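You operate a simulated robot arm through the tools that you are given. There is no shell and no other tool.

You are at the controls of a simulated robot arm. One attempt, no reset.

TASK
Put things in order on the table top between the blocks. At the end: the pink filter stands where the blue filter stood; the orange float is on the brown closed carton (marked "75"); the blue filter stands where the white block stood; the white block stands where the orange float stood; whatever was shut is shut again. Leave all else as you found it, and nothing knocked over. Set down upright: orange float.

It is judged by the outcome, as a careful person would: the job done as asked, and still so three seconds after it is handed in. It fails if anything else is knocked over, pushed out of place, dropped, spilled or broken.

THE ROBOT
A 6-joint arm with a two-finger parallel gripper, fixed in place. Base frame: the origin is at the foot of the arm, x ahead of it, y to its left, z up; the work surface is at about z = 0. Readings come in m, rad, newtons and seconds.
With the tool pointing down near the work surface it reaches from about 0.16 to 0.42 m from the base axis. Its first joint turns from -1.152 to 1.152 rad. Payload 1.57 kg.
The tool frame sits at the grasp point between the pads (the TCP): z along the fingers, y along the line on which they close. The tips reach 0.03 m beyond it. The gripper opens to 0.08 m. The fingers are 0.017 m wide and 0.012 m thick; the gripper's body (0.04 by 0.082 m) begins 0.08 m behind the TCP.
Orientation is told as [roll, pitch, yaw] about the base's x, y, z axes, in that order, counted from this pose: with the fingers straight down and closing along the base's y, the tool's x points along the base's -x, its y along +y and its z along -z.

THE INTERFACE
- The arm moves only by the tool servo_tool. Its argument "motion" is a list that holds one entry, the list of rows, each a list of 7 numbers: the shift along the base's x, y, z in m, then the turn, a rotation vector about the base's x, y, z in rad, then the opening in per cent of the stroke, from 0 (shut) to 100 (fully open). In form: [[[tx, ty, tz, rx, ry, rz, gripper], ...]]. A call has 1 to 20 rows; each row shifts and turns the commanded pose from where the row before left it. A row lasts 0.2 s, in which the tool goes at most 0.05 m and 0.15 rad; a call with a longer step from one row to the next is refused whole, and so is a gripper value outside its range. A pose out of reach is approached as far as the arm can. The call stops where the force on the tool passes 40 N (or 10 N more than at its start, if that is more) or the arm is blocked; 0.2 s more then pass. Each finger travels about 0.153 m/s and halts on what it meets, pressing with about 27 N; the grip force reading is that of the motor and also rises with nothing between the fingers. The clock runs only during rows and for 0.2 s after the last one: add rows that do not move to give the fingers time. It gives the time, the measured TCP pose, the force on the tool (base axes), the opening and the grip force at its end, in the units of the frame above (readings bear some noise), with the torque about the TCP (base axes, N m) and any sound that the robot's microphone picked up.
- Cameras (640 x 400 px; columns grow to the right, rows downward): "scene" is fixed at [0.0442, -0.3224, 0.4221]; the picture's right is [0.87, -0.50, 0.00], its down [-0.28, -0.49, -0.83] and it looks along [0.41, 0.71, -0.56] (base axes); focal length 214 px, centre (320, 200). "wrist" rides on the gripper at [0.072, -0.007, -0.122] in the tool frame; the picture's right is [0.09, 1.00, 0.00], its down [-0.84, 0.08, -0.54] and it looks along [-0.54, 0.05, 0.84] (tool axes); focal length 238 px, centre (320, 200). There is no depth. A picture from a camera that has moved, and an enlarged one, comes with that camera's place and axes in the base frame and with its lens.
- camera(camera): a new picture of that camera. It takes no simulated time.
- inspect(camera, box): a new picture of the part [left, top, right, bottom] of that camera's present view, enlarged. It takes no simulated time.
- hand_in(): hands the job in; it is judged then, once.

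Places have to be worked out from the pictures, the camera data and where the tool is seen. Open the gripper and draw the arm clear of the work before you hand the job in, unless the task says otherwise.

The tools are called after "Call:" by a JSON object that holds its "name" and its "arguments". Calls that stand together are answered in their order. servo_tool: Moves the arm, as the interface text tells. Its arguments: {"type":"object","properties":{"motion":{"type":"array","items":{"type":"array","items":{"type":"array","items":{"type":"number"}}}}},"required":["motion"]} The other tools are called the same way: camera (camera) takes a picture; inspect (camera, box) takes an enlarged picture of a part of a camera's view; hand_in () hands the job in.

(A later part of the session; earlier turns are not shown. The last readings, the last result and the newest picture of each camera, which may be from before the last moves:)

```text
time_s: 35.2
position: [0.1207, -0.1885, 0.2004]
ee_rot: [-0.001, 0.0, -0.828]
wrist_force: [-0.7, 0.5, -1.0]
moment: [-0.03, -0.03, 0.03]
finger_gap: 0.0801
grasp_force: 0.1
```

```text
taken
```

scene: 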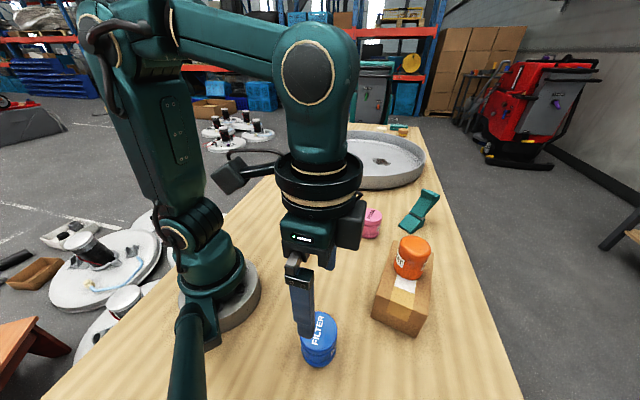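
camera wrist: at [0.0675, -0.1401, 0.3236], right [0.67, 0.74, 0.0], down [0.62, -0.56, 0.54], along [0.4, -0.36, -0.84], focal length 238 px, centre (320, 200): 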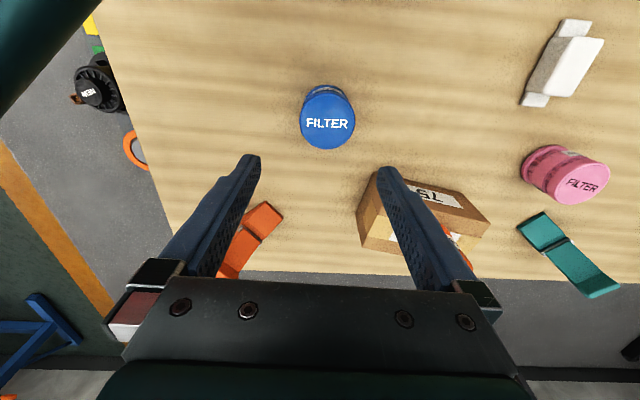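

Call:
{"name": "inspect", "arguments": {"camera": "wrist", "box": [270, 70, 380, 170]}}

Call:
{"name": "inspect", "arguments": {"camera": "scene", "box": [250, 270, 400, 400]}}

```text
4.00 times, centred on (325, 120) of wrist
camera zoom: at [0.0675, -0.1401, 0.3236], right [0.67, 0.74, 0.0], down [0.62, -0.56, 0.54], along [0.4, -0.36, -0.84], focal length 953 px, centre (300, 520)
```

zoom: 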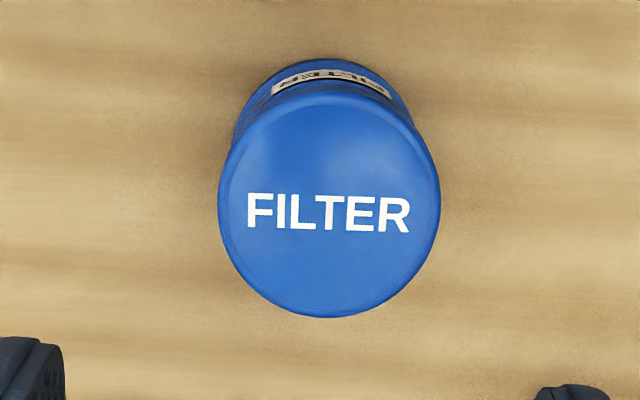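

```text
3.08 times, centred on (325, 335) of scene
camera zoom: at [0.0442, -0.3224, 0.4221], right [0.87, -0.5, 0.0], down [-0.28, -0.49, -0.83], along [0.41, 0.71, -0.56], focal length 660 px, centre (305, -215)
```

zoom: 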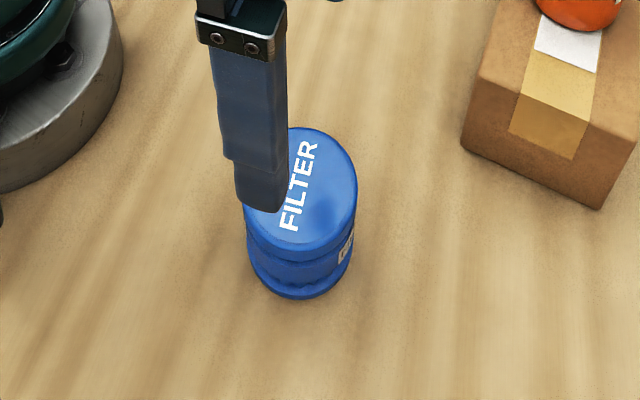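

The blue filter's centre is at about (0.123, -0.181), diameter 0.058, height ≈0.07. I'll shift (1.6, 7.5) mm and descend to z≈0.115, with the tips still above its top, to verify the alignment.

Call:
{"name": "servo_tool", "arguments": {"motion": [[[0.0016, 0.0075, -0.015, 0, 0, 0, 100], [0, 0, -0.025, 0, 0, 0, 100], [0, 0, -0.025, 0, 0, 0, 100], [0, 0, -0.015, 0, 0, 0, 100], [0, 0, -0.005, 0, 0, 0, 100], [0, 0, 0, 0, 0, 0, 100]]]}}

Call:
{"name": "camera", "arguments": {"camera": "wrist"}}

Call:
{"name": "inspect", "arguments": {"camera": "scene", "box": [250, 240, 400, 380]}}

```text
time_s: 36.6
position: [0.1232, -0.1775, 0.1131]
ee_rot: [0.0, -0.001, -0.829]
wrist_force: [0.3, 0.2, 0.4]
moment: [0.03, 0.03, 0.06]
finger_gap: 0.0803
grasp_force: 0.2
```

```text
taken
camera wrist: at [0.0693, -0.13, 0.2365], right [0.67, 0.74, 0.0], down [0.62, -0.56, 0.54], along [0.4, -0.36, -0.84], focal length 238 px, centre (320, 200)
```

wrist: 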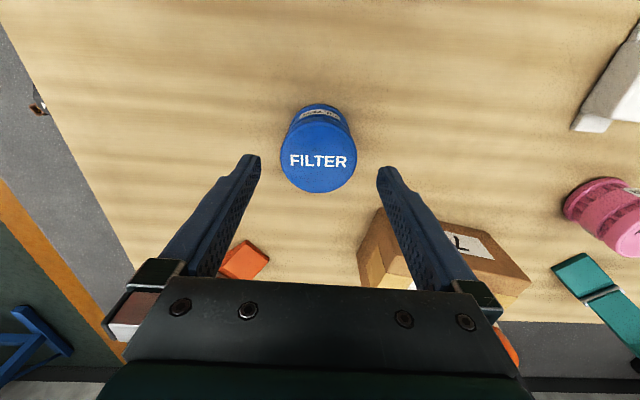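

```text
2.86 times, centred on (325, 310) of scene
camera zoom: at [0.0442, -0.3224, 0.4221], right [0.87, -0.5, 0.0], down [-0.28, -0.49, -0.83], along [0.41, 0.71, -0.56], focal length 613 px, centre (306, -114)
```

zoom: 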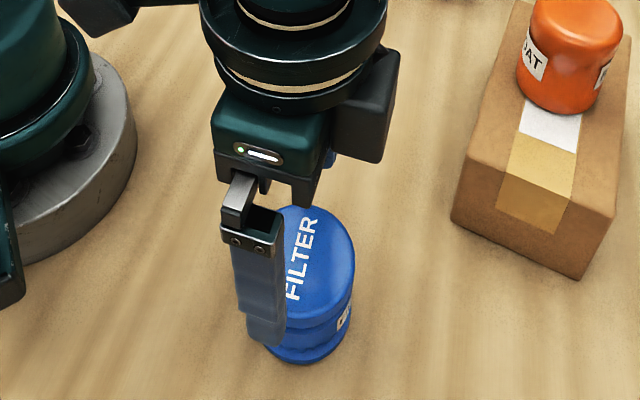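

I'll zoom in on the blue filter to measure the remaining offset.

Call:
{"name": "inspect", "arguments": {"camera": "wrist", "box": [260, 90, 380, 210]}}

```text
3.33 times, centred on (320, 150) of wrist
camera zoom: at [0.0693, -0.13, 0.2365], right [0.67, 0.74, 0.0], down [0.62, -0.56, 0.54], along [0.4, -0.36, -0.84], focal length 794 px, centre (320, 367)
```

zoom: 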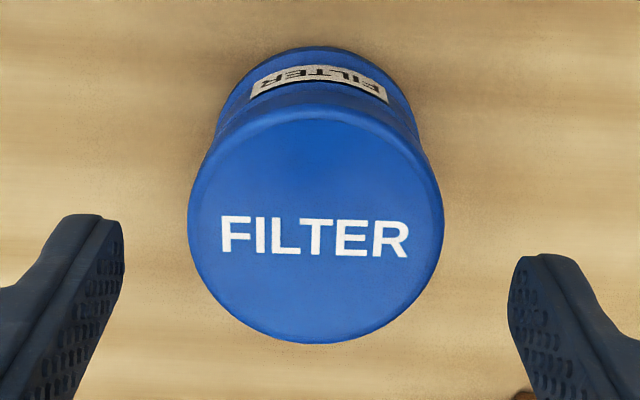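

It's well centred: the fingertip midpoint and the filter axis both sit at column ≈315 in the zoom. I'll descend to z≈0.036.

Call:
{"name": "servo_tool", "arguments": {"motion": [[[-0.0008, -0.0008, -0.015, 0, 0, 0, 100], [0, 0, -0.02, 0, 0, 0, 100], [0, 0, -0.02, 0, 0, 0, 100], [0, 0, -0.015, 0, 0, 0, 100], [0, 0, -0.008, 0, 0, 0, 100], [0, 0, 0, 0, 0, 0, 100]]]}}

Call:
{"name": "camera", "arguments": {"camera": "wrist"}}

Call:
{"name": "inspect", "arguments": {"camera": "scene", "box": [250, 240, 400, 380]}}

```text
time_s: 38.0
position: [0.1221, -0.1802, 0.0342]
ee_rot: [-0.001, 0.0, -0.83]
wrist_force: [0.5, -0.7, 1.6]
moment: [0.02, 0.0, 0.03]
finger_gap: 0.08
grasp_force: 0.0
```

```text
taken
camera wrist: at [0.0694, -0.1322, 0.1571], right [0.67, 0.74, 0.0], down [0.62, -0.56, 0.54], along [0.4, -0.36, -0.84], focal length 238 px, centre (320, 200)
```

wrist: 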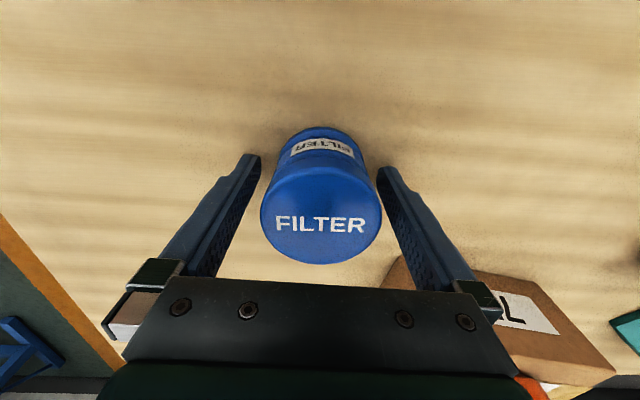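

```text
2.86 times, centred on (325, 310) of scene
camera zoom: at [0.0442, -0.3224, 0.4221], right [0.87, -0.5, 0.0], down [-0.28, -0.49, -0.83], along [0.41, 0.71, -0.56], focal length 613 px, centre (306, -114)
```

zoom: 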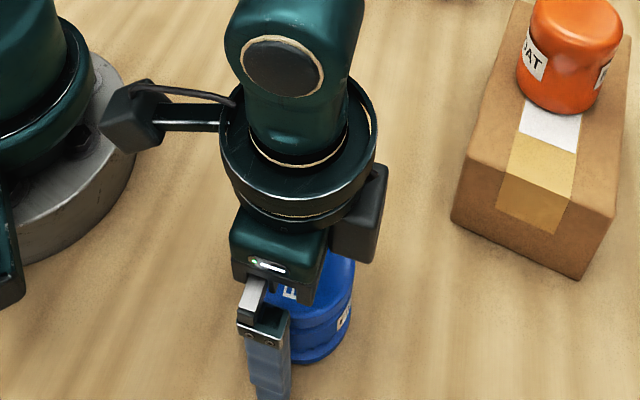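

Three wrist views agree on the blue filter's axis at (0.1233, -0.1807), with height ≈0.06, and the TCP is on it. I'll close the gripper.

Call:
{"name": "servo_tool", "arguments": {"motion": [[[0, 0, 0, 0, 0, 0, 75], [0, 0, 0, 0, 0, 0, 65], [0, 0, 0, 0, 0, 0, 50], [0, 0, 0, 0, 0, 0, 50], [0, 0, 0, 0, 0, 0, 50]]]}}

Call:
{"name": "inspect", "arguments": {"camera": "wrist", "box": [220, 100, 420, 280]}}

```text
time_s: 39.2
position: [0.122, -0.1792, 0.0341]
ee_rot: [-0.001, 0.001, -0.828]
wrist_force: [-0.3, 0.3, 0.5]
moment: [0.05, 0.01, 0.0]
finger_gap: 0.0587
grasp_force: 27.1
```

```text
2.22 times, centred on (320, 190) of wrist
camera zoom: at [0.0694, -0.1322, 0.1573], right [0.67, 0.74, 0.0], down [0.62, -0.56, 0.54], along [0.4, -0.36, -0.84], focal length 530 px, centre (320, 222)
```

zoom: 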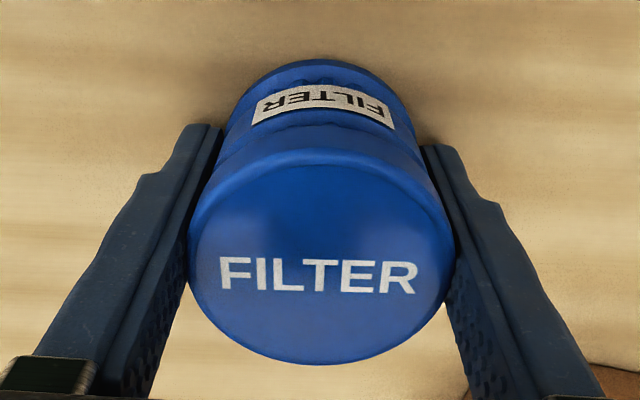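

The gap stopped at 0.0587 m with 27 N, so the blue filter is held. I'll lift it straight up by 0.15 m first.

Call:
{"name": "servo_tool", "arguments": {"motion": [[[0, 0, 0.008, 0, 0, 0, 50], [0, 0, 0.02, 0, 0, 0, 50], [0, 0, 0.025, 0, 0, 0, 50], [0, 0, 0.025, 0, 0, 0, 50], [0, 0, 0.025, 0, 0, 0, 50], [0, 0, 0.025, 0, 0, 0, 50], [0, 0, 0.022, 0, 0, 0, 50], [0, 0, 0, 0, 0, 0, 50]]]}}

Call:
{"name": "camera", "arguments": {"camera": "scene"}}

Call:
{"name": "camera", "arguments": {"camera": "wrist"}}

```text
time_s: 41.0
position: [0.1194, -0.1782, 0.1865]
ee_rot: [-0.003, -0.001, -0.828]
wrist_force: [-0.9, 0.2, 0.5]
moment: [0.0, 0.0, 0.01]
finger_gap: 0.0586
grasp_force: 26.8
```

```text
taken
```

scene: 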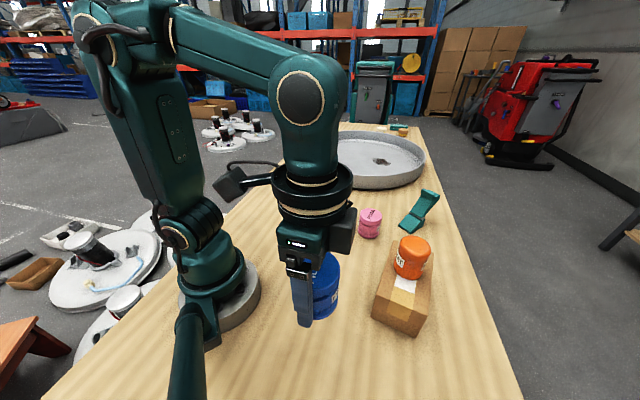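

```text
taken
camera wrist: at [0.0663, -0.1307, 0.3098], right [0.67, 0.74, 0.0], down [0.62, -0.56, 0.54], along [0.4, -0.36, -0.84], focal length 238 px, centre (320, 200)
```

wrist: 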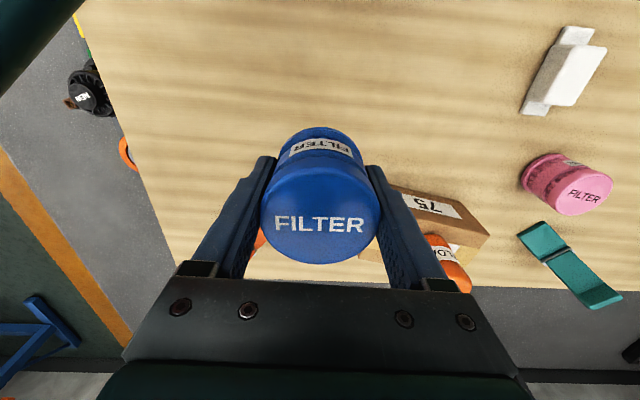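

The lift was clean. I'll carry the filter around in two legs via (0.235, -0.05), to stay away from the arm's column, to above the white block's old spot.

Call:
{"name": "servo_tool", "arguments": {"motion": [[[0.008, 0.009, 0, 0, 0, 0, 50], [0.016, 0.0187, 0, 0, 0, 0, 50], [0.016, 0.0187, 0, 0, 0, 0, 50], [0.016, 0.0187, 0, 0, 0, 0, 50], [0.016, 0.0187, 0, 0, 0, 0, 50], [0.016, 0.0187, 0, 0, 0, 0, 50], [0.016, 0.0187, 0, 0, 0, 0, 50], [0.008, 0.02, 0, 0, 0, 0, 50], [0, 0.0225, 0, 0, 0, 0, 50], [-0.003, 0.0235, 0, 0, 0, 0, 50], [-0.003, 0.0235, 0, 0, 0, 0, 50], [-0.003, 0.0235, 0, 0, 0, 0, 50], [-0.003, 0.0235, 0, 0, 0, 0, 50], [-0.003, 0.0235, 0, 0, 0, 0, 50], [-0.003, 0.0235, 0, 0, 0, 0, 50], [-0.003, 0.0235, 0, 0, 0, 0, 50], [-0.003, 0.0235, 0, 0, 0, 0, 50], [-0.002, 0.015, 0, 0, 0, 0, 50], [0, 0, 0, 0, 0, 0, 50]]]}}

Call:
{"name": "camera", "arguments": {"camera": "scene"}}

Call:
{"name": "camera", "arguments": {"camera": "wrist"}}

```text
time_s: 45.0
position: [0.21, 0.1886, 0.1831]
ee_rot: [-0.004, 0.0, -0.83]
wrist_force: [0.7, -0.5, -0.4]
moment: [0.01, -0.02, 0.01]
finger_gap: 0.0586
grasp_force: 26.3
```

```text
taken
```

scene: 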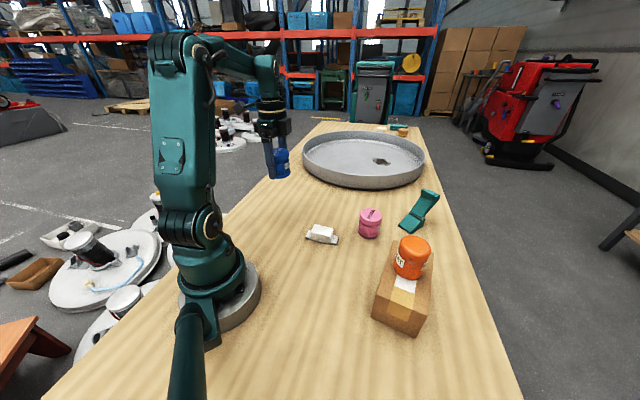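

```text
taken
camera wrist: at [0.1573, 0.2374, 0.3068], right [0.67, 0.74, 0.0], down [0.62, -0.56, 0.54], along [0.4, -0.37, -0.84], focal length 238 px, centre (320, 200)
```

wrist: 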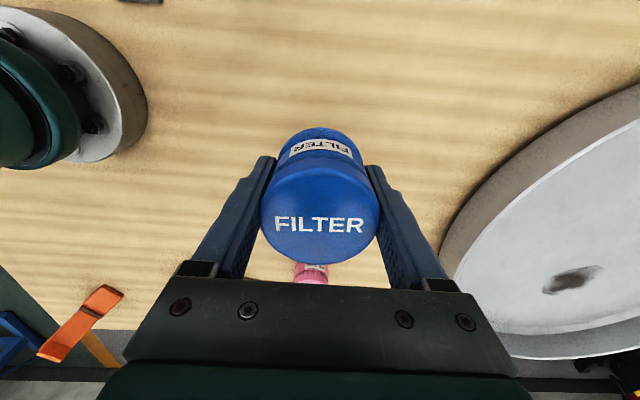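

The TCP is at about (0.2112, 0.189) and the target is (0.2087, 0.1872). I'll correct and lower to about 7 mm above the table.

Call:
{"name": "servo_tool", "arguments": {"motion": [[[-0.0025, -0.0018, -0.015, 0, 0, 0, 50], [0, 0, -0.025, 0, 0, 0, 50], [0, 0, -0.025, 0, 0, 0, 50], [0, 0, -0.025, 0, 0, 0, 50], [0, 0, -0.025, 0, 0, 0, 50], [0, 0, -0.015, 0, 0, 0, 50], [0, 0, -0.008, 0, 0, 0, 50], [0, 0, -0.004, 0, 0, 0, 50], [0, 0, 0, 0, 0, 0, 50]]]}}

Call:
{"name": "camera", "arguments": {"camera": "wrist"}}

Call:
{"name": "inspect", "arguments": {"camera": "scene", "box": [240, 160, 380, 260]}}

```text
time_s: 47.0
position: [0.2048, 0.1858, 0.0415]
ee_rot: [0.001, 0.0, -0.829]
wrist_force: [0.0, -0.4, -0.9]
moment: [0.03, 0.01, 0.0]
finger_gap: 0.0588
grasp_force: 27.1
```

```text
taken
camera wrist: at [0.1515, 0.2335, 0.1651], right [0.67, 0.74, 0.0], down [0.62, -0.56, 0.54], along [0.4, -0.36, -0.84], focal length 238 px, centre (320, 200)
```

wrist: 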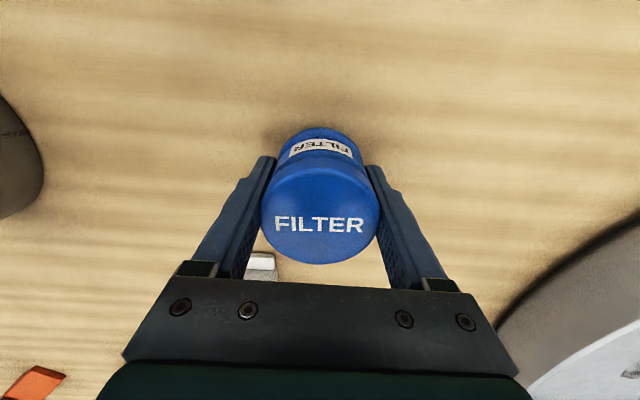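

```text
4.00 times, centred on (310, 210) of scene
camera zoom: at [0.0442, -0.3224, 0.4221], right [0.87, -0.5, 0.0], down [-0.28, -0.49, -0.83], along [0.41, 0.71, -0.56], focal length 858 px, centre (360, 160)
```

zoom: 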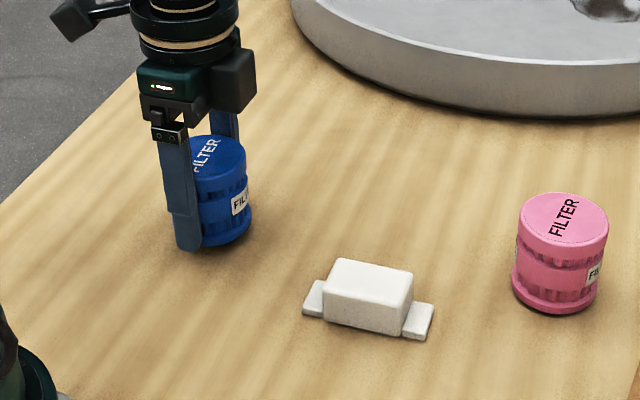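

The TCP is now at (0.2054, 0.1851) and needs +3.3, +2.1 mm. I'll correct that while still above the table and re-read.

Call:
{"name": "servo_tool", "arguments": {"motion": [[[0.0033, 0.0021, -0.002, 0, 0, 0, 50], [0, 0, 0, 0, 0, 0, 50], [0, 0, 0, 0, 0, 0, 50]]]}}

Call:
{"name": "camera", "arguments": {"camera": "wrist"}}

```text
time_s: 47.8
position: [0.2071, 0.1873, 0.0423]
ee_rot: [-0.002, 0.001, -0.829]
wrist_force: [0.1, 0.6, -0.1]
moment: [0.01, -0.02, 0.01]
finger_gap: 0.0585
grasp_force: 26.6
```

```text
taken
camera wrist: at [0.1546, 0.2355, 0.1637], right [0.67, 0.74, 0.0], down [0.62, -0.56, 0.54], along [0.4, -0.36, -0.84], focal length 238 px, centre (320, 200)
```

wrist: 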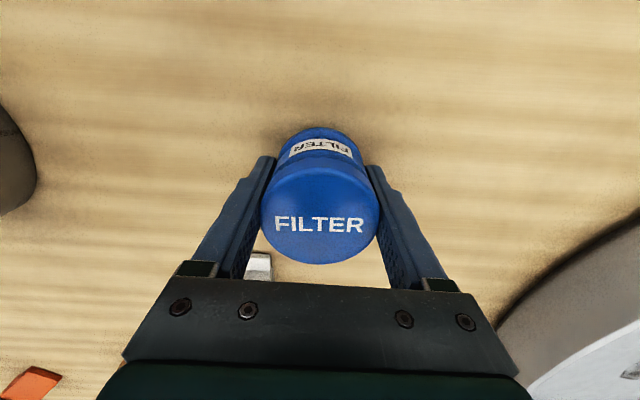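

The TCP is now at (0.2085, 0.1871), on target, with about 6 mm to go. Lowering gently.

Call:
{"name": "servo_tool", "arguments": {"motion": [[[0, 0, -0.002, 0, 0, 0, 50], [0, 0, -0.002, 0, 0, 0, 50], [0, 0, -0.001, 0, 0, 0, 50], [0, 0, 0, 0, 0, 0, 50]]]}}

Call:
{"name": "inspect", "arguments": {"camera": "scene", "box": [240, 160, 340, 240]}}

Call:
{"name": "inspect", "arguments": {"camera": "wrist", "box": [220, 100, 420, 280]}}

```text
time_s: 48.8
position: [0.2084, 0.1864, 0.0368]
ee_rot: [0.0, -0.001, -0.829]
wrist_force: [0.2, -0.1, -0.3]
moment: [0.0, 0.0, -0.01]
finger_gap: 0.0588
grasp_force: 26.8
```

```text
5.00 times, centred on (290, 200) of scene
camera zoom: at [0.0442, -0.3224, 0.4221], right [0.87, -0.5, 0.0], down [-0.28, -0.49, -0.83], along [0.41, 0.71, -0.56], focal length 1072 px, centre (470, 200)
```

zoom: 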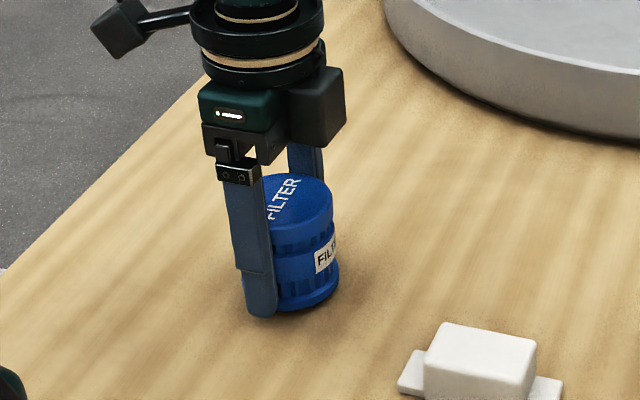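

```text
2.22 times, centred on (320, 190) of wrist
camera zoom: at [0.1553, 0.2358, 0.1593], right [0.67, 0.74, 0.0], down [0.62, -0.56, 0.54], along [0.4, -0.36, -0.84], focal length 530 px, centre (320, 222)
```

zoom: 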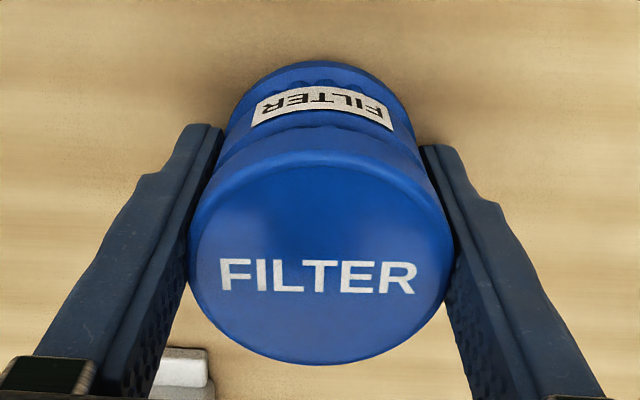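

Cam z is 0.1593, against 0.1573 at the original grasp, so about 2 mm remain. Stepping down by 1 mm and then 0.5 mm.

Call:
{"name": "servo_tool", "arguments": {"motion": [[[0, 0, -0.001, 0, 0, 0, 50], [0, 0, -0.0005, 0, 0, 0, 50], [0, 0, 0, 0, 0, 0, 50]]]}}

```text
time_s: 49.6
position: [0.2081, 0.1884, 0.0355]
ee_rot: [-0.003, 0.0, -0.83]
wrist_force: [-0.4, 1.3, -1.1]
moment: [-0.01, 0.02, 0.0]
finger_gap: 0.0588
grasp_force: 27.1
```

Still no contact, so another half-millimetre step.

Call:
{"name": "servo_tool", "arguments": {"motion": [[[0, 0, -0.0006, 0, 0, 0, 50], [0, 0, 0, 0, 0, 0, 50]]]}}

```text
time_s: 50.2
position: [0.2089, 0.1881, 0.035]
ee_rot: [0.001, 0.001, -0.829]
wrist_force: [-1.4, 0.1, 2.7]
moment: [0.0, 0.0, 0.02]
finger_gap: 0.0585
grasp_force: 26.8
```

The first light contact is showing (~3 N). One tiny step more, then I'll release gradually.

Call:
{"name": "servo_tool", "arguments": {"motion": [[[0, 0, -0.0003, 0, 0, 0, 50], [0, 0, 0, 0, 0, 0, 50], [0, 0, 0, 0, 0, 0, 68], [0, 0, 0, 0, 0, 0, 74], [0, 0, 0, 0, 0, 0, 78], [0, 0, 0, 0, 0, 0, 85], [0, 0, 0, 0, 0, 0, 100], [0, 0, 0, 0, 0, 0, 100]]]}}

Call:
{"name": "camera", "arguments": {"camera": "wrist"}}

Call:
{"name": "inspect", "arguments": {"camera": "scene", "box": [240, 160, 340, 240]}}

```text
time_s: 52.0
position: [0.209, 0.1884, 0.034]
ee_rot: [0.0, 0.0, -0.828]
wrist_force: [0.8, -0.4, -0.5]
moment: [0.0, 0.01, 0.04]
finger_gap: 0.0799
grasp_force: 0.0
```

```text
taken
camera wrist: at [0.1551, 0.2365, 0.1571], right [0.67, 0.74, 0.0], down [0.62, -0.56, 0.54], along [0.4, -0.36, -0.84], focal length 238 px, centre (320, 200)
```

wrist: 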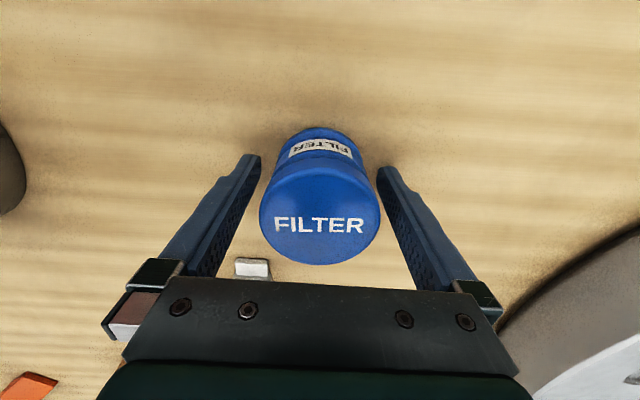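

```text
5.00 times, centred on (290, 200) of scene
camera zoom: at [0.0442, -0.3224, 0.4221], right [0.87, -0.5, 0.0], down [-0.28, -0.49, -0.83], along [0.41, 0.71, -0.56], focal length 1072 px, centre (470, 200)
```

zoom: 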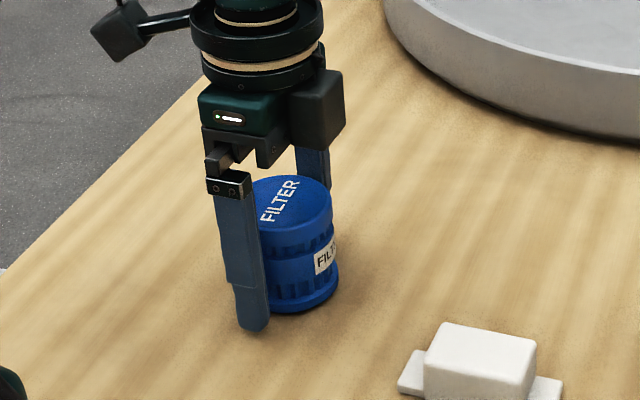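

The blue filter stands at about (0.209, 0.188). I'll lift straight clear and then move toward the pink filter at about (0.391, 0.002), lowering toward z≈0.15 because of the reach limit.

Call:
{"name": "servo_tool", "arguments": {"motion": [[[0, 0, 0.01, 0, 0, 0, 100], [0, 0, 0.02, 0, 0, 0, 100], [0, 0, 0.03, 0, 0, 0, 100], [0, 0, 0.03, 0, 0, 0, 100], [0, 0, 0.03, 0, 0, 0, 100], [0, 0, 0.02, 0, 0, 0, 100], [0.008, -0.008, 0, 0, 0, 0, 100], [0.0165, -0.0169, 0, 0, 0, 0, 100], [0.0165, -0.0169, 0, 0, 0, 0, 100], [0.0165, -0.0169, 0, 0, 0, 0, 100], [0.0165, -0.0169, -0.002, 0, 0, 0, 100], [0.0165, -0.0169, -0.003, 0, 0, 0, 100], [0.0165, -0.0169, -0.005, 0, 0, 0, 100], [0.0165, -0.0169, -0.005, 0, 0, 0, 100], [0.0165, -0.0169, -0.005, 0, 0, 0, 100], [0.0165, -0.0169, -0.005, 0, 0, 0, 100], [0.0165, -0.0169, -0.005, 0, 0, 0, 100], [0.009, -0.009, 0, 0, 0, 0, 100], [0, 0, 0, 0, 0, 0, 100]]]}}

Call:
{"name": "camera", "arguments": {"camera": "wrist"}}

Call:
{"name": "camera", "arguments": {"camera": "scene"}}

```text
time_s: 56.0
position: [0.3911, 0.0014, 0.145]
ee_rot: [-0.003, 0.0, -0.829]
wrist_force: [-0.3, -0.5, 0.3]
moment: [0.01, 0.01, -0.01]
finger_gap: 0.0798
grasp_force: 0.0
```

```text
taken
camera wrist: at [0.3366, 0.0496, 0.2672], right [0.67, 0.74, 0.0], down [0.62, -0.56, 0.54], along [0.4, -0.36, -0.84], focal length 238 px, centre (320, 200)
```

wrist: 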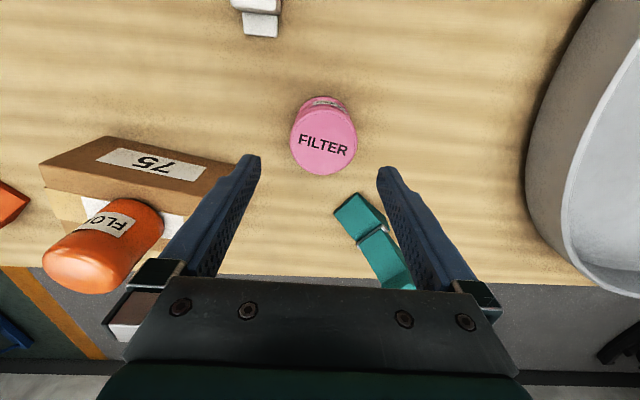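

```text
taken
```

scene: 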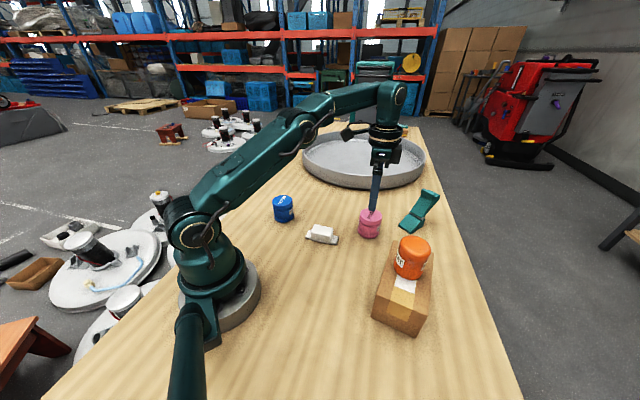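

Blue, white and the float all stand as placed. I'll zoom in on the pink filter to refine the alignment.

Call:
{"name": "inspect", "arguments": {"camera": "wrist", "box": [260, 80, 390, 190]}}

Call:
{"name": "inspect", "arguments": {"camera": "scene", "box": [250, 170, 450, 290]}}

```text
3.64 times, centred on (325, 135) of wrist
camera zoom: at [0.3366, 0.0496, 0.2672], right [0.67, 0.74, 0.0], down [0.62, -0.56, 0.54], along [0.4, -0.36, -0.84], focal length 867 px, centre (302, 436)
```

zoom: 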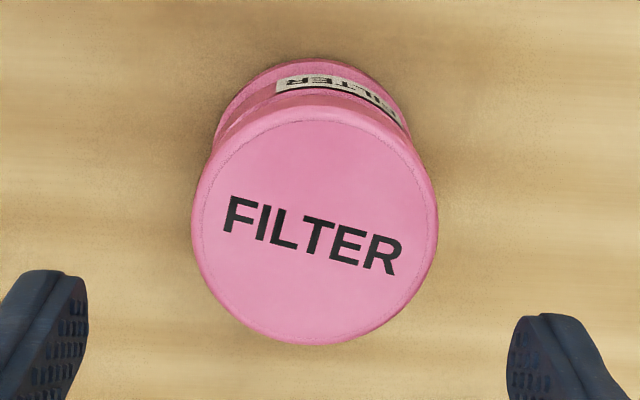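

```text
3.20 times, centred on (350, 230) of scene
camera zoom: at [0.0442, -0.3224, 0.4221], right [0.87, -0.5, 0.0], down [-0.28, -0.49, -0.83], along [0.41, 0.71, -0.56], focal length 686 px, centre (224, 104)
```

zoom: 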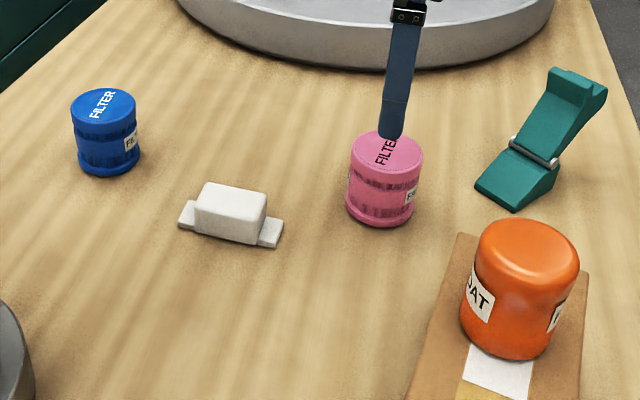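

Pink's centre is at (0.392, 0.003) and the TCP is at (0.3905, 0.0012). I'll shift (1.7, 1.8) mm and descend to z≈0.10, with the tips just above its top, to re-verify.

Call:
{"name": "servo_tool", "arguments": {"motion": [[[0.0017, 0.0018, -0.01, 0, 0, 0, 100], [0, 0, -0.015, 0, 0, 0, 100], [0, 0, -0.013, 0, 0, 0, 100], [0, 0, -0.007, 0, 0, 0, 100], [0, 0, 0, 0, 0, 0, 100]]]}}

Call:
{"name": "inspect", "arguments": {"camera": "wrist", "box": [220, 90, 420, 240]}}

```text
time_s: 57.2
position: [0.3932, 0.0011, 0.1002]
ee_rot: [0.001, 0.001, -0.829]
wrist_force: [-0.6, 0.5, 0.4]
moment: [0.04, 0.0, -0.03]
finger_gap: 0.08
grasp_force: 0.1
```

```text
2.67 times, centred on (320, 165) of wrist
camera zoom: at [0.3388, 0.0506, 0.2226], right [0.67, 0.74, 0.0], down [0.62, -0.56, 0.54], along [0.4, -0.36, -0.84], focal length 636 px, centre (320, 293)
```

zoom: 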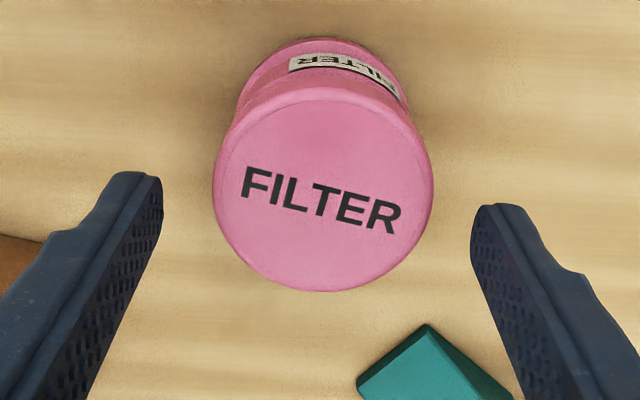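

The alignment is within about 1 mm and the teal piece is over 7 cm from the fingers' path. I'll descend to the grasp height.

Call:
{"name": "servo_tool", "arguments": {"motion": [[[0.0003, 0.0008, -0.015, 0, 0, 0, 100], [0, 0, -0.02, 0, 0, 0, 100], [0, 0, -0.015, 0, 0, 0, 100], [0, 0, -0.01, 0, 0, 0, 100], [0, 0, -0.0045, 0, 0, 0, 100], [0, 0, 0, 0, 0, 0, 100]]]}}

Call:
{"name": "camera", "arguments": {"camera": "wrist"}}

Call:
{"name": "inspect", "arguments": {"camera": "scene", "box": [310, 160, 450, 260]}}

```text
time_s: 58.6
position: [0.3945, 0.0057, 0.0365]
ee_rot: [-0.001, 0.0, -0.83]
wrist_force: [0.4, 0.4, 1.2]
moment: [-0.03, 0.03, -0.02]
finger_gap: 0.0798
grasp_force: 0.0
```

```text
taken
camera wrist: at [0.3405, 0.0539, 0.1588], right [0.67, 0.74, 0.0], down [0.62, -0.56, 0.54], along [0.4, -0.36, -0.84], focal length 238 px, centre (320, 200)
```

wrist: 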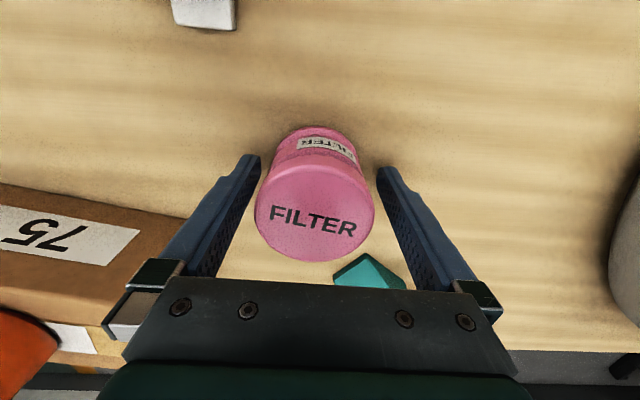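

```text
4.00 times, centred on (380, 210) of scene
camera zoom: at [0.0442, -0.3224, 0.4221], right [0.87, -0.5, 0.0], down [-0.28, -0.49, -0.83], along [0.41, 0.71, -0.56], focal length 858 px, centre (80, 160)
```

zoom: 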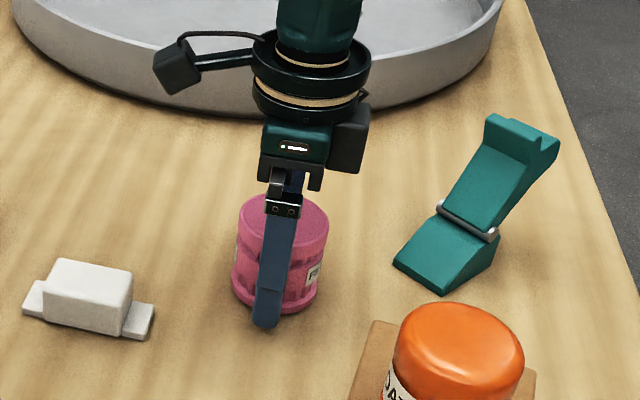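

The TCP drifted to (0.3944, 0.0055) on the way down. I'll shift back (-2, -2.5) mm to centre on the pink filter, then close gently.

Call:
{"name": "servo_tool", "arguments": {"motion": [[[-0.001, -0.0012, 0, 0, 0, 0, 100], [-0.001, -0.0013, -0.0005, 0, 0, 0, 100], [0, 0, 0, 0, 0, 0, 100]]]}}

Call:
{"name": "camera", "arguments": {"camera": "wrist"}}

```text
time_s: 59.4
position: [0.3917, 0.0022, 0.0347]
ee_rot: [-0.002, 0.0, -0.83]
wrist_force: [-0.7, 0.2, -0.3]
moment: [0.01, 0.0, 0.03]
finger_gap: 0.08
grasp_force: 0.0
```

```text
taken
camera wrist: at [0.338, 0.05, 0.1573], right [0.67, 0.74, 0.0], down [0.62, -0.56, 0.54], along [0.4, -0.36, -0.84], focal length 238 px, centre (320, 200)
```

wrist: 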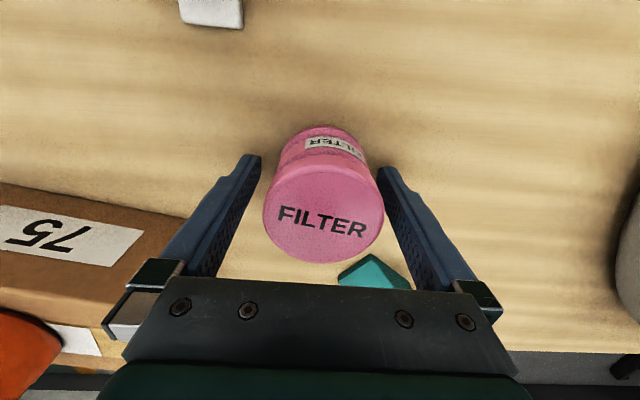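

Slightly right of centre now by 1–2 mm, so I'll nudge +0.9 mm in x and y and close.

Call:
{"name": "servo_tool", "arguments": {"motion": [[[0.0009, 0.0009, 0, 0, 0, 0, 100], [0, 0, 0, 0, 0, 0, 85], [0, 0, 0, 0, 0, 0, 75], [0, 0, 0, 0, 0, 0, 65], [0, 0, 0, 0, 0, 0, 52], [0, 0, 0, 0, 0, 0, 52]]]}}

Call:
{"name": "inspect", "arguments": {"camera": "wrist", "box": [220, 100, 420, 280]}}

```text
time_s: 60.8
position: [0.3924, 0.0037, 0.0347]
ee_rot: [0.0, 0.001, -0.828]
wrist_force: [1.0, 0.6, 2.1]
moment: [0.02, -0.02, 0.04]
finger_gap: 0.0581
grasp_force: 27.1
```

```text
2.22 times, centred on (320, 190) of wrist
camera zoom: at [0.339, 0.0518, 0.1573], right [0.67, 0.74, 0.0], down [0.62, -0.56, 0.54], along [0.4, -0.36, -0.84], focal length 530 px, centre (320, 222)
```

zoom: 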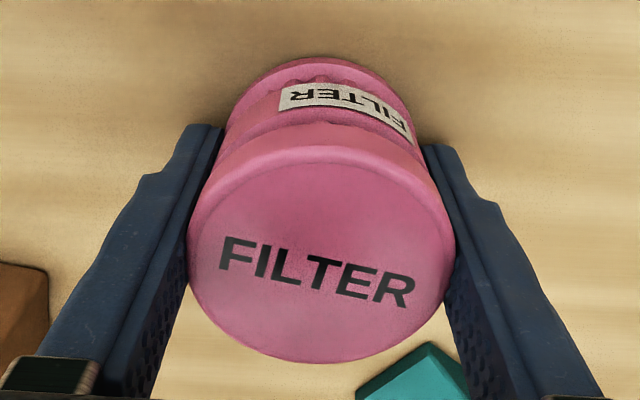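

The pink filter is held at 0.0581 m, centred just like the blue one was. I'll lift it about 0.1 m and check before the transfer.

Call:
{"name": "servo_tool", "arguments": {"motion": [[[0, 0, 0.008, 0, 0, 0, 52], [0, 0, 0.02, 0, 0, 0, 52], [0, 0, 0.025, 0, 0, 0, 52], [0, 0, 0.025, 0, 0, 0, 52], [0, 0, 0.022, 0, 0, 0, 52], [0, 0, 0, 0, 0, 0, 52]]]}}

Call:
{"name": "camera", "arguments": {"camera": "scene"}}

Call:
{"name": "camera", "arguments": {"camera": "wrist"}}

```text
time_s: 62.2
position: [0.3905, 0.0034, 0.1364]
ee_rot: [-0.001, 0.001, -0.828]
wrist_force: [0.6, 0.9, -1.2]
moment: [0.01, -0.04, -0.01]
finger_gap: 0.058
grasp_force: 26.8
```

```text
taken
```

scene: 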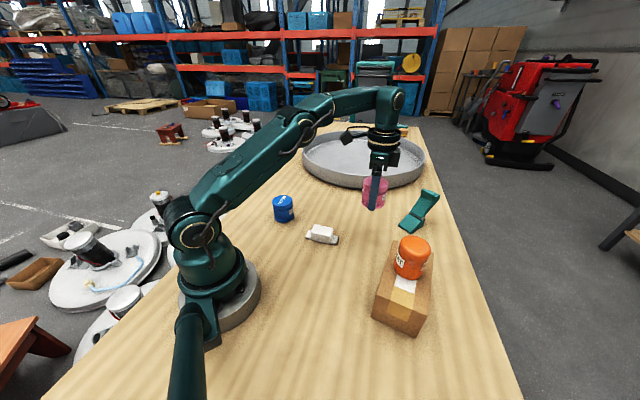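

```text
taken
camera wrist: at [0.3374, 0.0524, 0.2584], right [0.67, 0.74, 0.0], down [0.62, -0.56, 0.54], along [0.4, -0.36, -0.84], focal length 238 px, centre (320, 200)
```

wrist: 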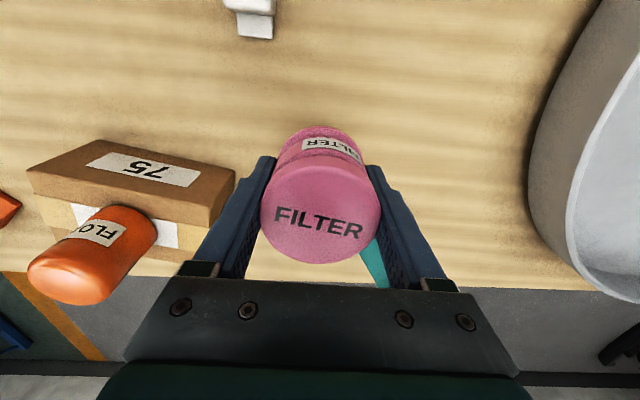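

The lift was clean. I'll pull inward to (0.30, 0) while rising to z≈0.185, then carry it to above the blue filter's old spot (0.1233, -0.1807).

Call:
{"name": "servo_tool", "arguments": {"motion": [[[-0.012, 0, 0.004, 0, 0, 0, 52], [-0.022, -0.001, 0.0115, 0, 0, 0, 52], [-0.022, -0.001, 0.0115, 0, 0, 0, 52], [-0.022, -0.001, 0.0115, 0, 0, 0, 52], [-0.018, -0.009, 0.0115, 0, 0, 0, 52], [-0.0172, -0.0172, 0, 0, 0, 0, 52], [-0.0172, -0.0172, 0, 0, 0, 0, 52], [-0.0172, -0.0172, 0, 0, 0, 0, 52], [-0.0172, -0.0172, 0, 0, 0, 0, 52], [-0.0172, -0.0172, 0, 0, 0, 0, 52], [-0.0172, -0.0172, 0, 0, 0, 0, 52], [-0.0172, -0.0172, 0, 0, 0, 0, 52], [-0.0172, -0.0172, 0, 0, 0, 0, 52], [-0.0172, -0.0172, 0, 0, 0, 0, 52], [-0.0106, -0.0142, 0, 0, 0, 0, 52], [0, 0, 0, 0, 0, 0, 52]]]}}

Call:
{"name": "camera", "arguments": {"camera": "scene"}}

Call:
{"name": "camera", "arguments": {"camera": "wrist"}}

```text
time_s: 65.6
position: [0.1271, -0.1785, 0.1828]
ee_rot: [-0.001, -0.001, -0.828]
wrist_force: [0.4, 0.6, -0.9]
moment: [-0.03, 0.02, -0.01]
finger_gap: 0.0581
grasp_force: 26.9
```

```text
taken
```

scene: 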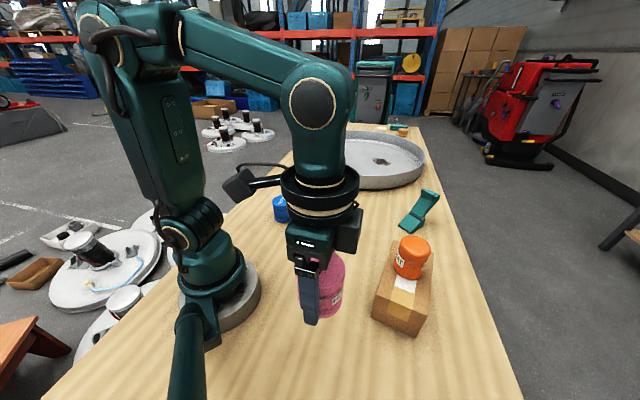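

```text
taken
camera wrist: at [0.0739, -0.1308, 0.3061], right [0.67, 0.74, 0.0], down [0.62, -0.56, 0.54], along [0.4, -0.36, -0.84], focal length 238 px, centre (320, 200)
```

wrist: 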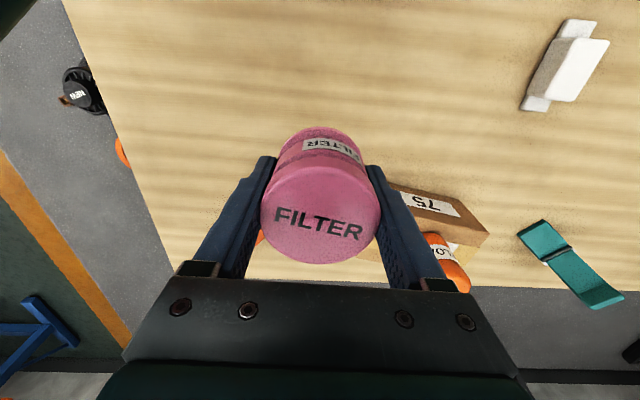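

The camera is at (0.0739, -0.1308), and it read (0.0694, -0.1322) at the blue grasp. I'll shift (-4.5, -1.4) mm and lower to about 8 mm above the table.

Call:
{"name": "servo_tool", "arguments": {"motion": [[[-0.0045, -0.0014, -0.015, 0, 0, 0, 52], [0, 0, -0.025, 0, 0, 0, 52], [0, 0, -0.025, 0, 0, 0, 52], [0, 0, -0.025, 0, 0, 0, 52], [0, 0, -0.025, 0, 0, 0, 52], [0, 0, -0.014, 0, 0, 0, 52], [0, 0, -0.008, 0, 0, 0, 52], [0, 0, -0.004, 0, 0, 0, 52], [0, 0, 0, 0, 0, 0, 52]]]}}

Call:
{"name": "camera", "arguments": {"camera": "wrist"}}

Call:
{"name": "inspect", "arguments": {"camera": "scene", "box": [250, 240, 450, 390]}}

```text
time_s: 67.6
position: [0.124, -0.1809, 0.0426]
ee_rot: [0.001, 0.001, -0.831]
wrist_force: [-0.3, 0.9, -0.4]
moment: [-0.03, -0.02, -0.03]
finger_gap: 0.0579
grasp_force: 27.0
```

```text
taken
camera wrist: at [0.0709, -0.1325, 0.1658], right [0.67, 0.74, 0.0], down [0.62, -0.56, 0.54], along [0.4, -0.36, -0.84], focal length 238 px, centre (320, 200)
```

wrist: 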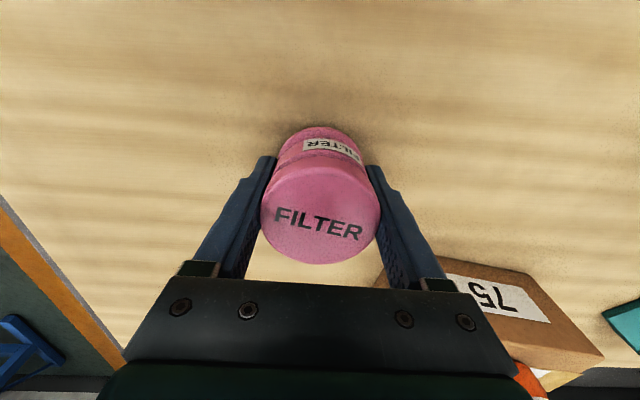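

```text
2.67 times, centred on (350, 315) of scene
camera zoom: at [0.0442, -0.3224, 0.4221], right [0.87, -0.5, 0.0], down [-0.28, -0.49, -0.83], along [0.41, 0.71, -0.56], focal length 572 px, centre (240, -107)
```

zoom: 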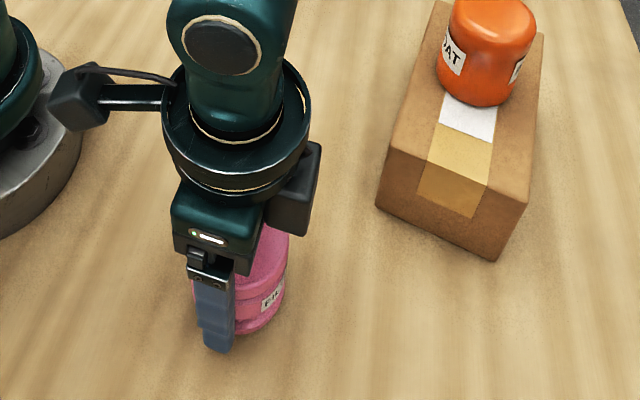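

I'm within 1.5 mm, with about 8.5 mm to go. Correcting x by -1.5 mm and lowering 6.5 mm gently.

Call:
{"name": "servo_tool", "arguments": {"motion": [[[-0.0015, 0.0003, -0.002, 0, 0, 0, 52], [0, 0, -0.002, 0, 0, 0, 52], [0, 0, -0.0015, 0, 0, 0, 52], [0, 0, -0.001, 0, 0, 0, 52], [0, 0, 0, 0, 0, 0, 52]]]}}

Call:
{"name": "inspect", "arguments": {"camera": "wrist", "box": [220, 100, 420, 280]}}

```text
time_s: 68.8
position: [0.1242, -0.1797, 0.0363]
ee_rot: [-0.001, 0.0, -0.831]
wrist_force: [0.3, 0.3, -0.4]
moment: [-0.01, -0.03, 0.0]
finger_gap: 0.0579
grasp_force: 26.3
```

```text
2.22 times, centred on (320, 190) of wrist
camera zoom: at [0.0702, -0.1314, 0.1596], right [0.67, 0.74, 0.0], down [0.62, -0.56, 0.54], along [0.4, -0.36, -0.84], focal length 530 px, centre (320, 222)
```

zoom: 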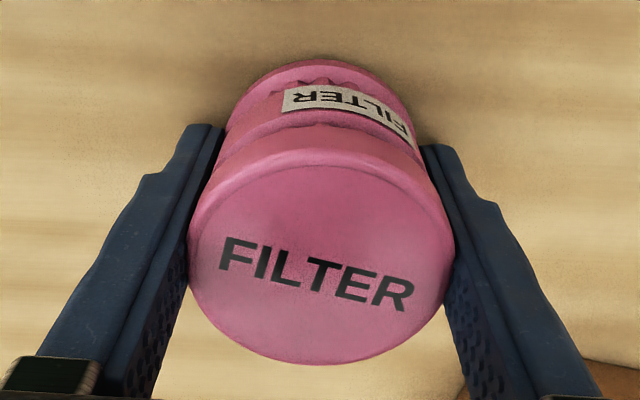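

Within about 1 mm laterally, with roughly 2 mm to go. Continuing down in sub-millimetre steps.

Call:
{"name": "servo_tool", "arguments": {"motion": [[[-0.0005, -0.0005, -0.001, 0, 0, 0, 52], [0, 0, -0.0006, 0, 0, 0, 52], [0, 0, 0, 0, 0, 0, 52]]]}}

```text
time_s: 69.6
position: [0.1241, -0.1798, 0.0352]
ee_rot: [-0.001, 0.0, -0.829]
wrist_force: [-0.5, -0.3, 0.1]
moment: [-0.03, 0.01, -0.02]
finger_gap: 0.0576
grasp_force: 27.0
```

No contact yet, so half a millimetre more.

Call:
{"name": "servo_tool", "arguments": {"motion": [[[0, 0, -0.0005, 0, 0, 0, 52], [0, 0, 0, 0, 0, 0, 52]]]}}

```text
time_s: 70.2
position: [0.1239, -0.1801, 0.0355]
ee_rot: [-0.003, 0.001, -0.831]
wrist_force: [-0.6, -0.5, -0.7]
moment: [0.02, 0.01, -0.02]
finger_gap: 0.0578
grasp_force: 26.9
```

Still hanging free. Another half millimetre.

Call:
{"name": "servo_tool", "arguments": {"motion": [[[0, 0, -0.0005, 0, 0, 0, 52], [0, 0, 0, 0, 0, 0, 52]]]}}

Call:
{"name": "inspect", "arguments": {"camera": "wrist", "box": [220, 100, 420, 280]}}

```text
time_s: 70.8
position: [0.1248, -0.1787, 0.0342]
ee_rot: [-0.003, 0.001, -0.829]
wrist_force: [-0.4, 1.8, 12.5]
moment: [0.05, -0.05, 0.03]
finger_gap: 0.0575
grasp_force: 27.1
```

```text
2.22 times, centred on (320, 190) of wrist
camera zoom: at [0.0701, -0.1322, 0.1571], right [0.67, 0.74, 0.0], down [0.62, -0.56, 0.54], along [0.4, -0.36, -0.84], focal length 530 px, centre (320, 222)
```

zoom: 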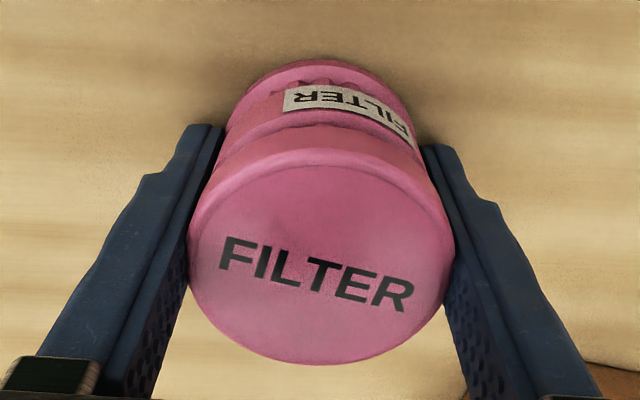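

Contact at 12.5 N, and the camera pose (0.0701, -0.1322, 0.1571) matches the blue grasp pose within 1 mm. I'll release gradually.

Call:
{"name": "servo_tool", "arguments": {"motion": [[[0, 0, 0.0003, 0, 0, 0, 66], [0, 0, 0, 0, 0, 0, 73], [0, 0, 0, 0, 0, 0, 78], [0, 0, 0, 0, 0, 0, 85], [0, 0, 0, 0, 0, 0, 100], [0, 0, 0, 0, 0, 0, 100]]]}}

Call:
{"name": "camera", "arguments": {"camera": "wrist"}}

Call:
{"name": "inspect", "arguments": {"camera": "scene", "box": [250, 240, 450, 390]}}

```text
time_s: 72.2
position: [0.1228, -0.1799, 0.034]
ee_rot: [0.0, -0.001, -0.828]
wrist_force: [0.2, -0.2, -0.5]
moment: [-0.01, 0.01, -0.04]
finger_gap: 0.0801
grasp_force: 0.1
```

```text
taken
camera wrist: at [0.0701, -0.1321, 0.1566], right [0.67, 0.74, 0.0], down [0.62, -0.56, 0.54], along [0.4, -0.36, -0.84], focal length 238 px, centre (320, 200)
```

wrist: 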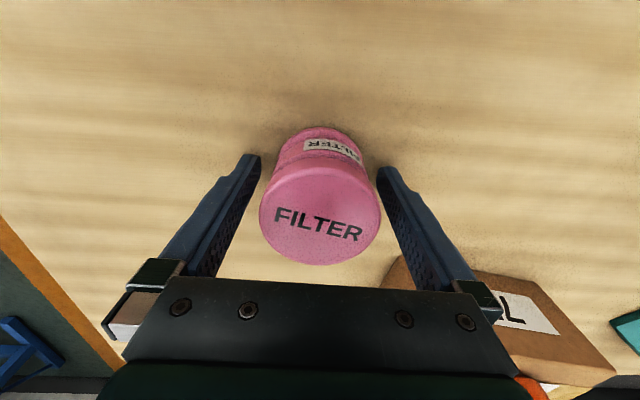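

```text
2.67 times, centred on (350, 315) of scene
camera zoom: at [0.0442, -0.3224, 0.4221], right [0.87, -0.5, 0.0], down [-0.28, -0.49, -0.83], along [0.41, 0.71, -0.56], focal length 572 px, centre (240, -107)
```

zoom: 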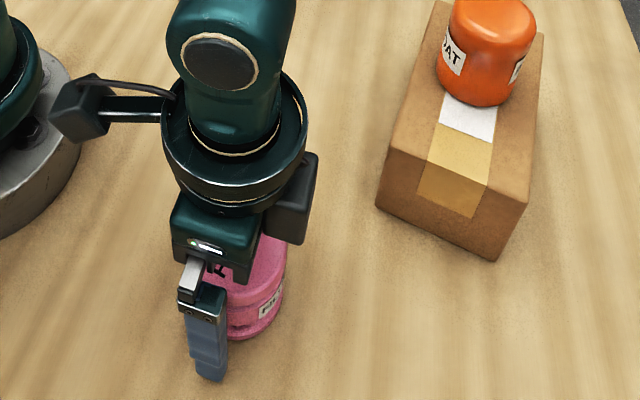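

The pink filter is released and standing. I'll rise straight up clear of it, then draw back toward the start pose.

Call:
{"name": "servo_tool", "arguments": {"motion": [[[0, 0, 0.01, 0, 0, 0, 100], [0, 0, 0.02, 0, 0, 0, 100], [0, 0, 0.03, 0, 0, 0, 100], [0, 0, 0.03, 0, 0, 0, 100], [0, 0, 0.03, 0, 0, 0, 100], [0, 0, 0.03, 0, 0, 0, 100], [0, 0, 0.03, 0, 0, 0, 100], [0, 0, 0.03, 0, 0, 0, 100], [0, 0, 0, 0, 0, 0, 100]]]}}

Call:
{"name": "camera", "arguments": {"camera": "wrist"}}

Call:
{"name": "camera", "arguments": {"camera": "scene"}}

```text
time_s: 74.2
position: [0.1233, -0.1779, 0.2443]
ee_rot: [-0.002, 0.001, -0.829]
wrist_force: [0.6, 0.5, -0.3]
moment: [0.0, -0.03, -0.02]
finger_gap: 0.08
grasp_force: 0.1
```

```text
taken
camera wrist: at [0.0695, -0.1296, 0.3669], right [0.67, 0.74, 0.0], down [0.62, -0.56, 0.54], along [0.4, -0.36, -0.84], focal length 238 px, centre (320, 200)
```

wrist: 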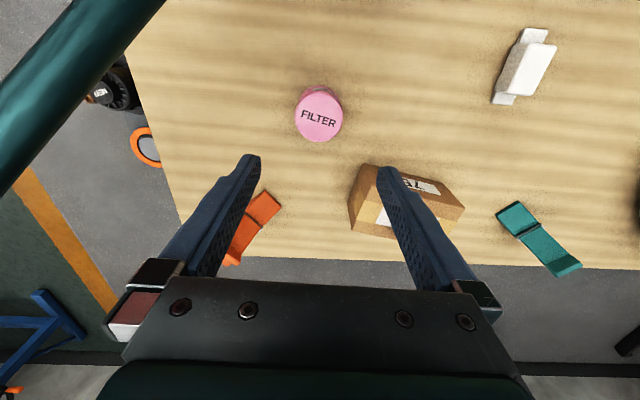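

```text
taken
```

scene: 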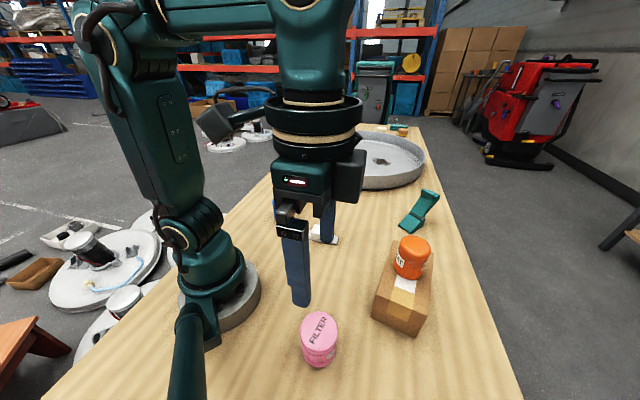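

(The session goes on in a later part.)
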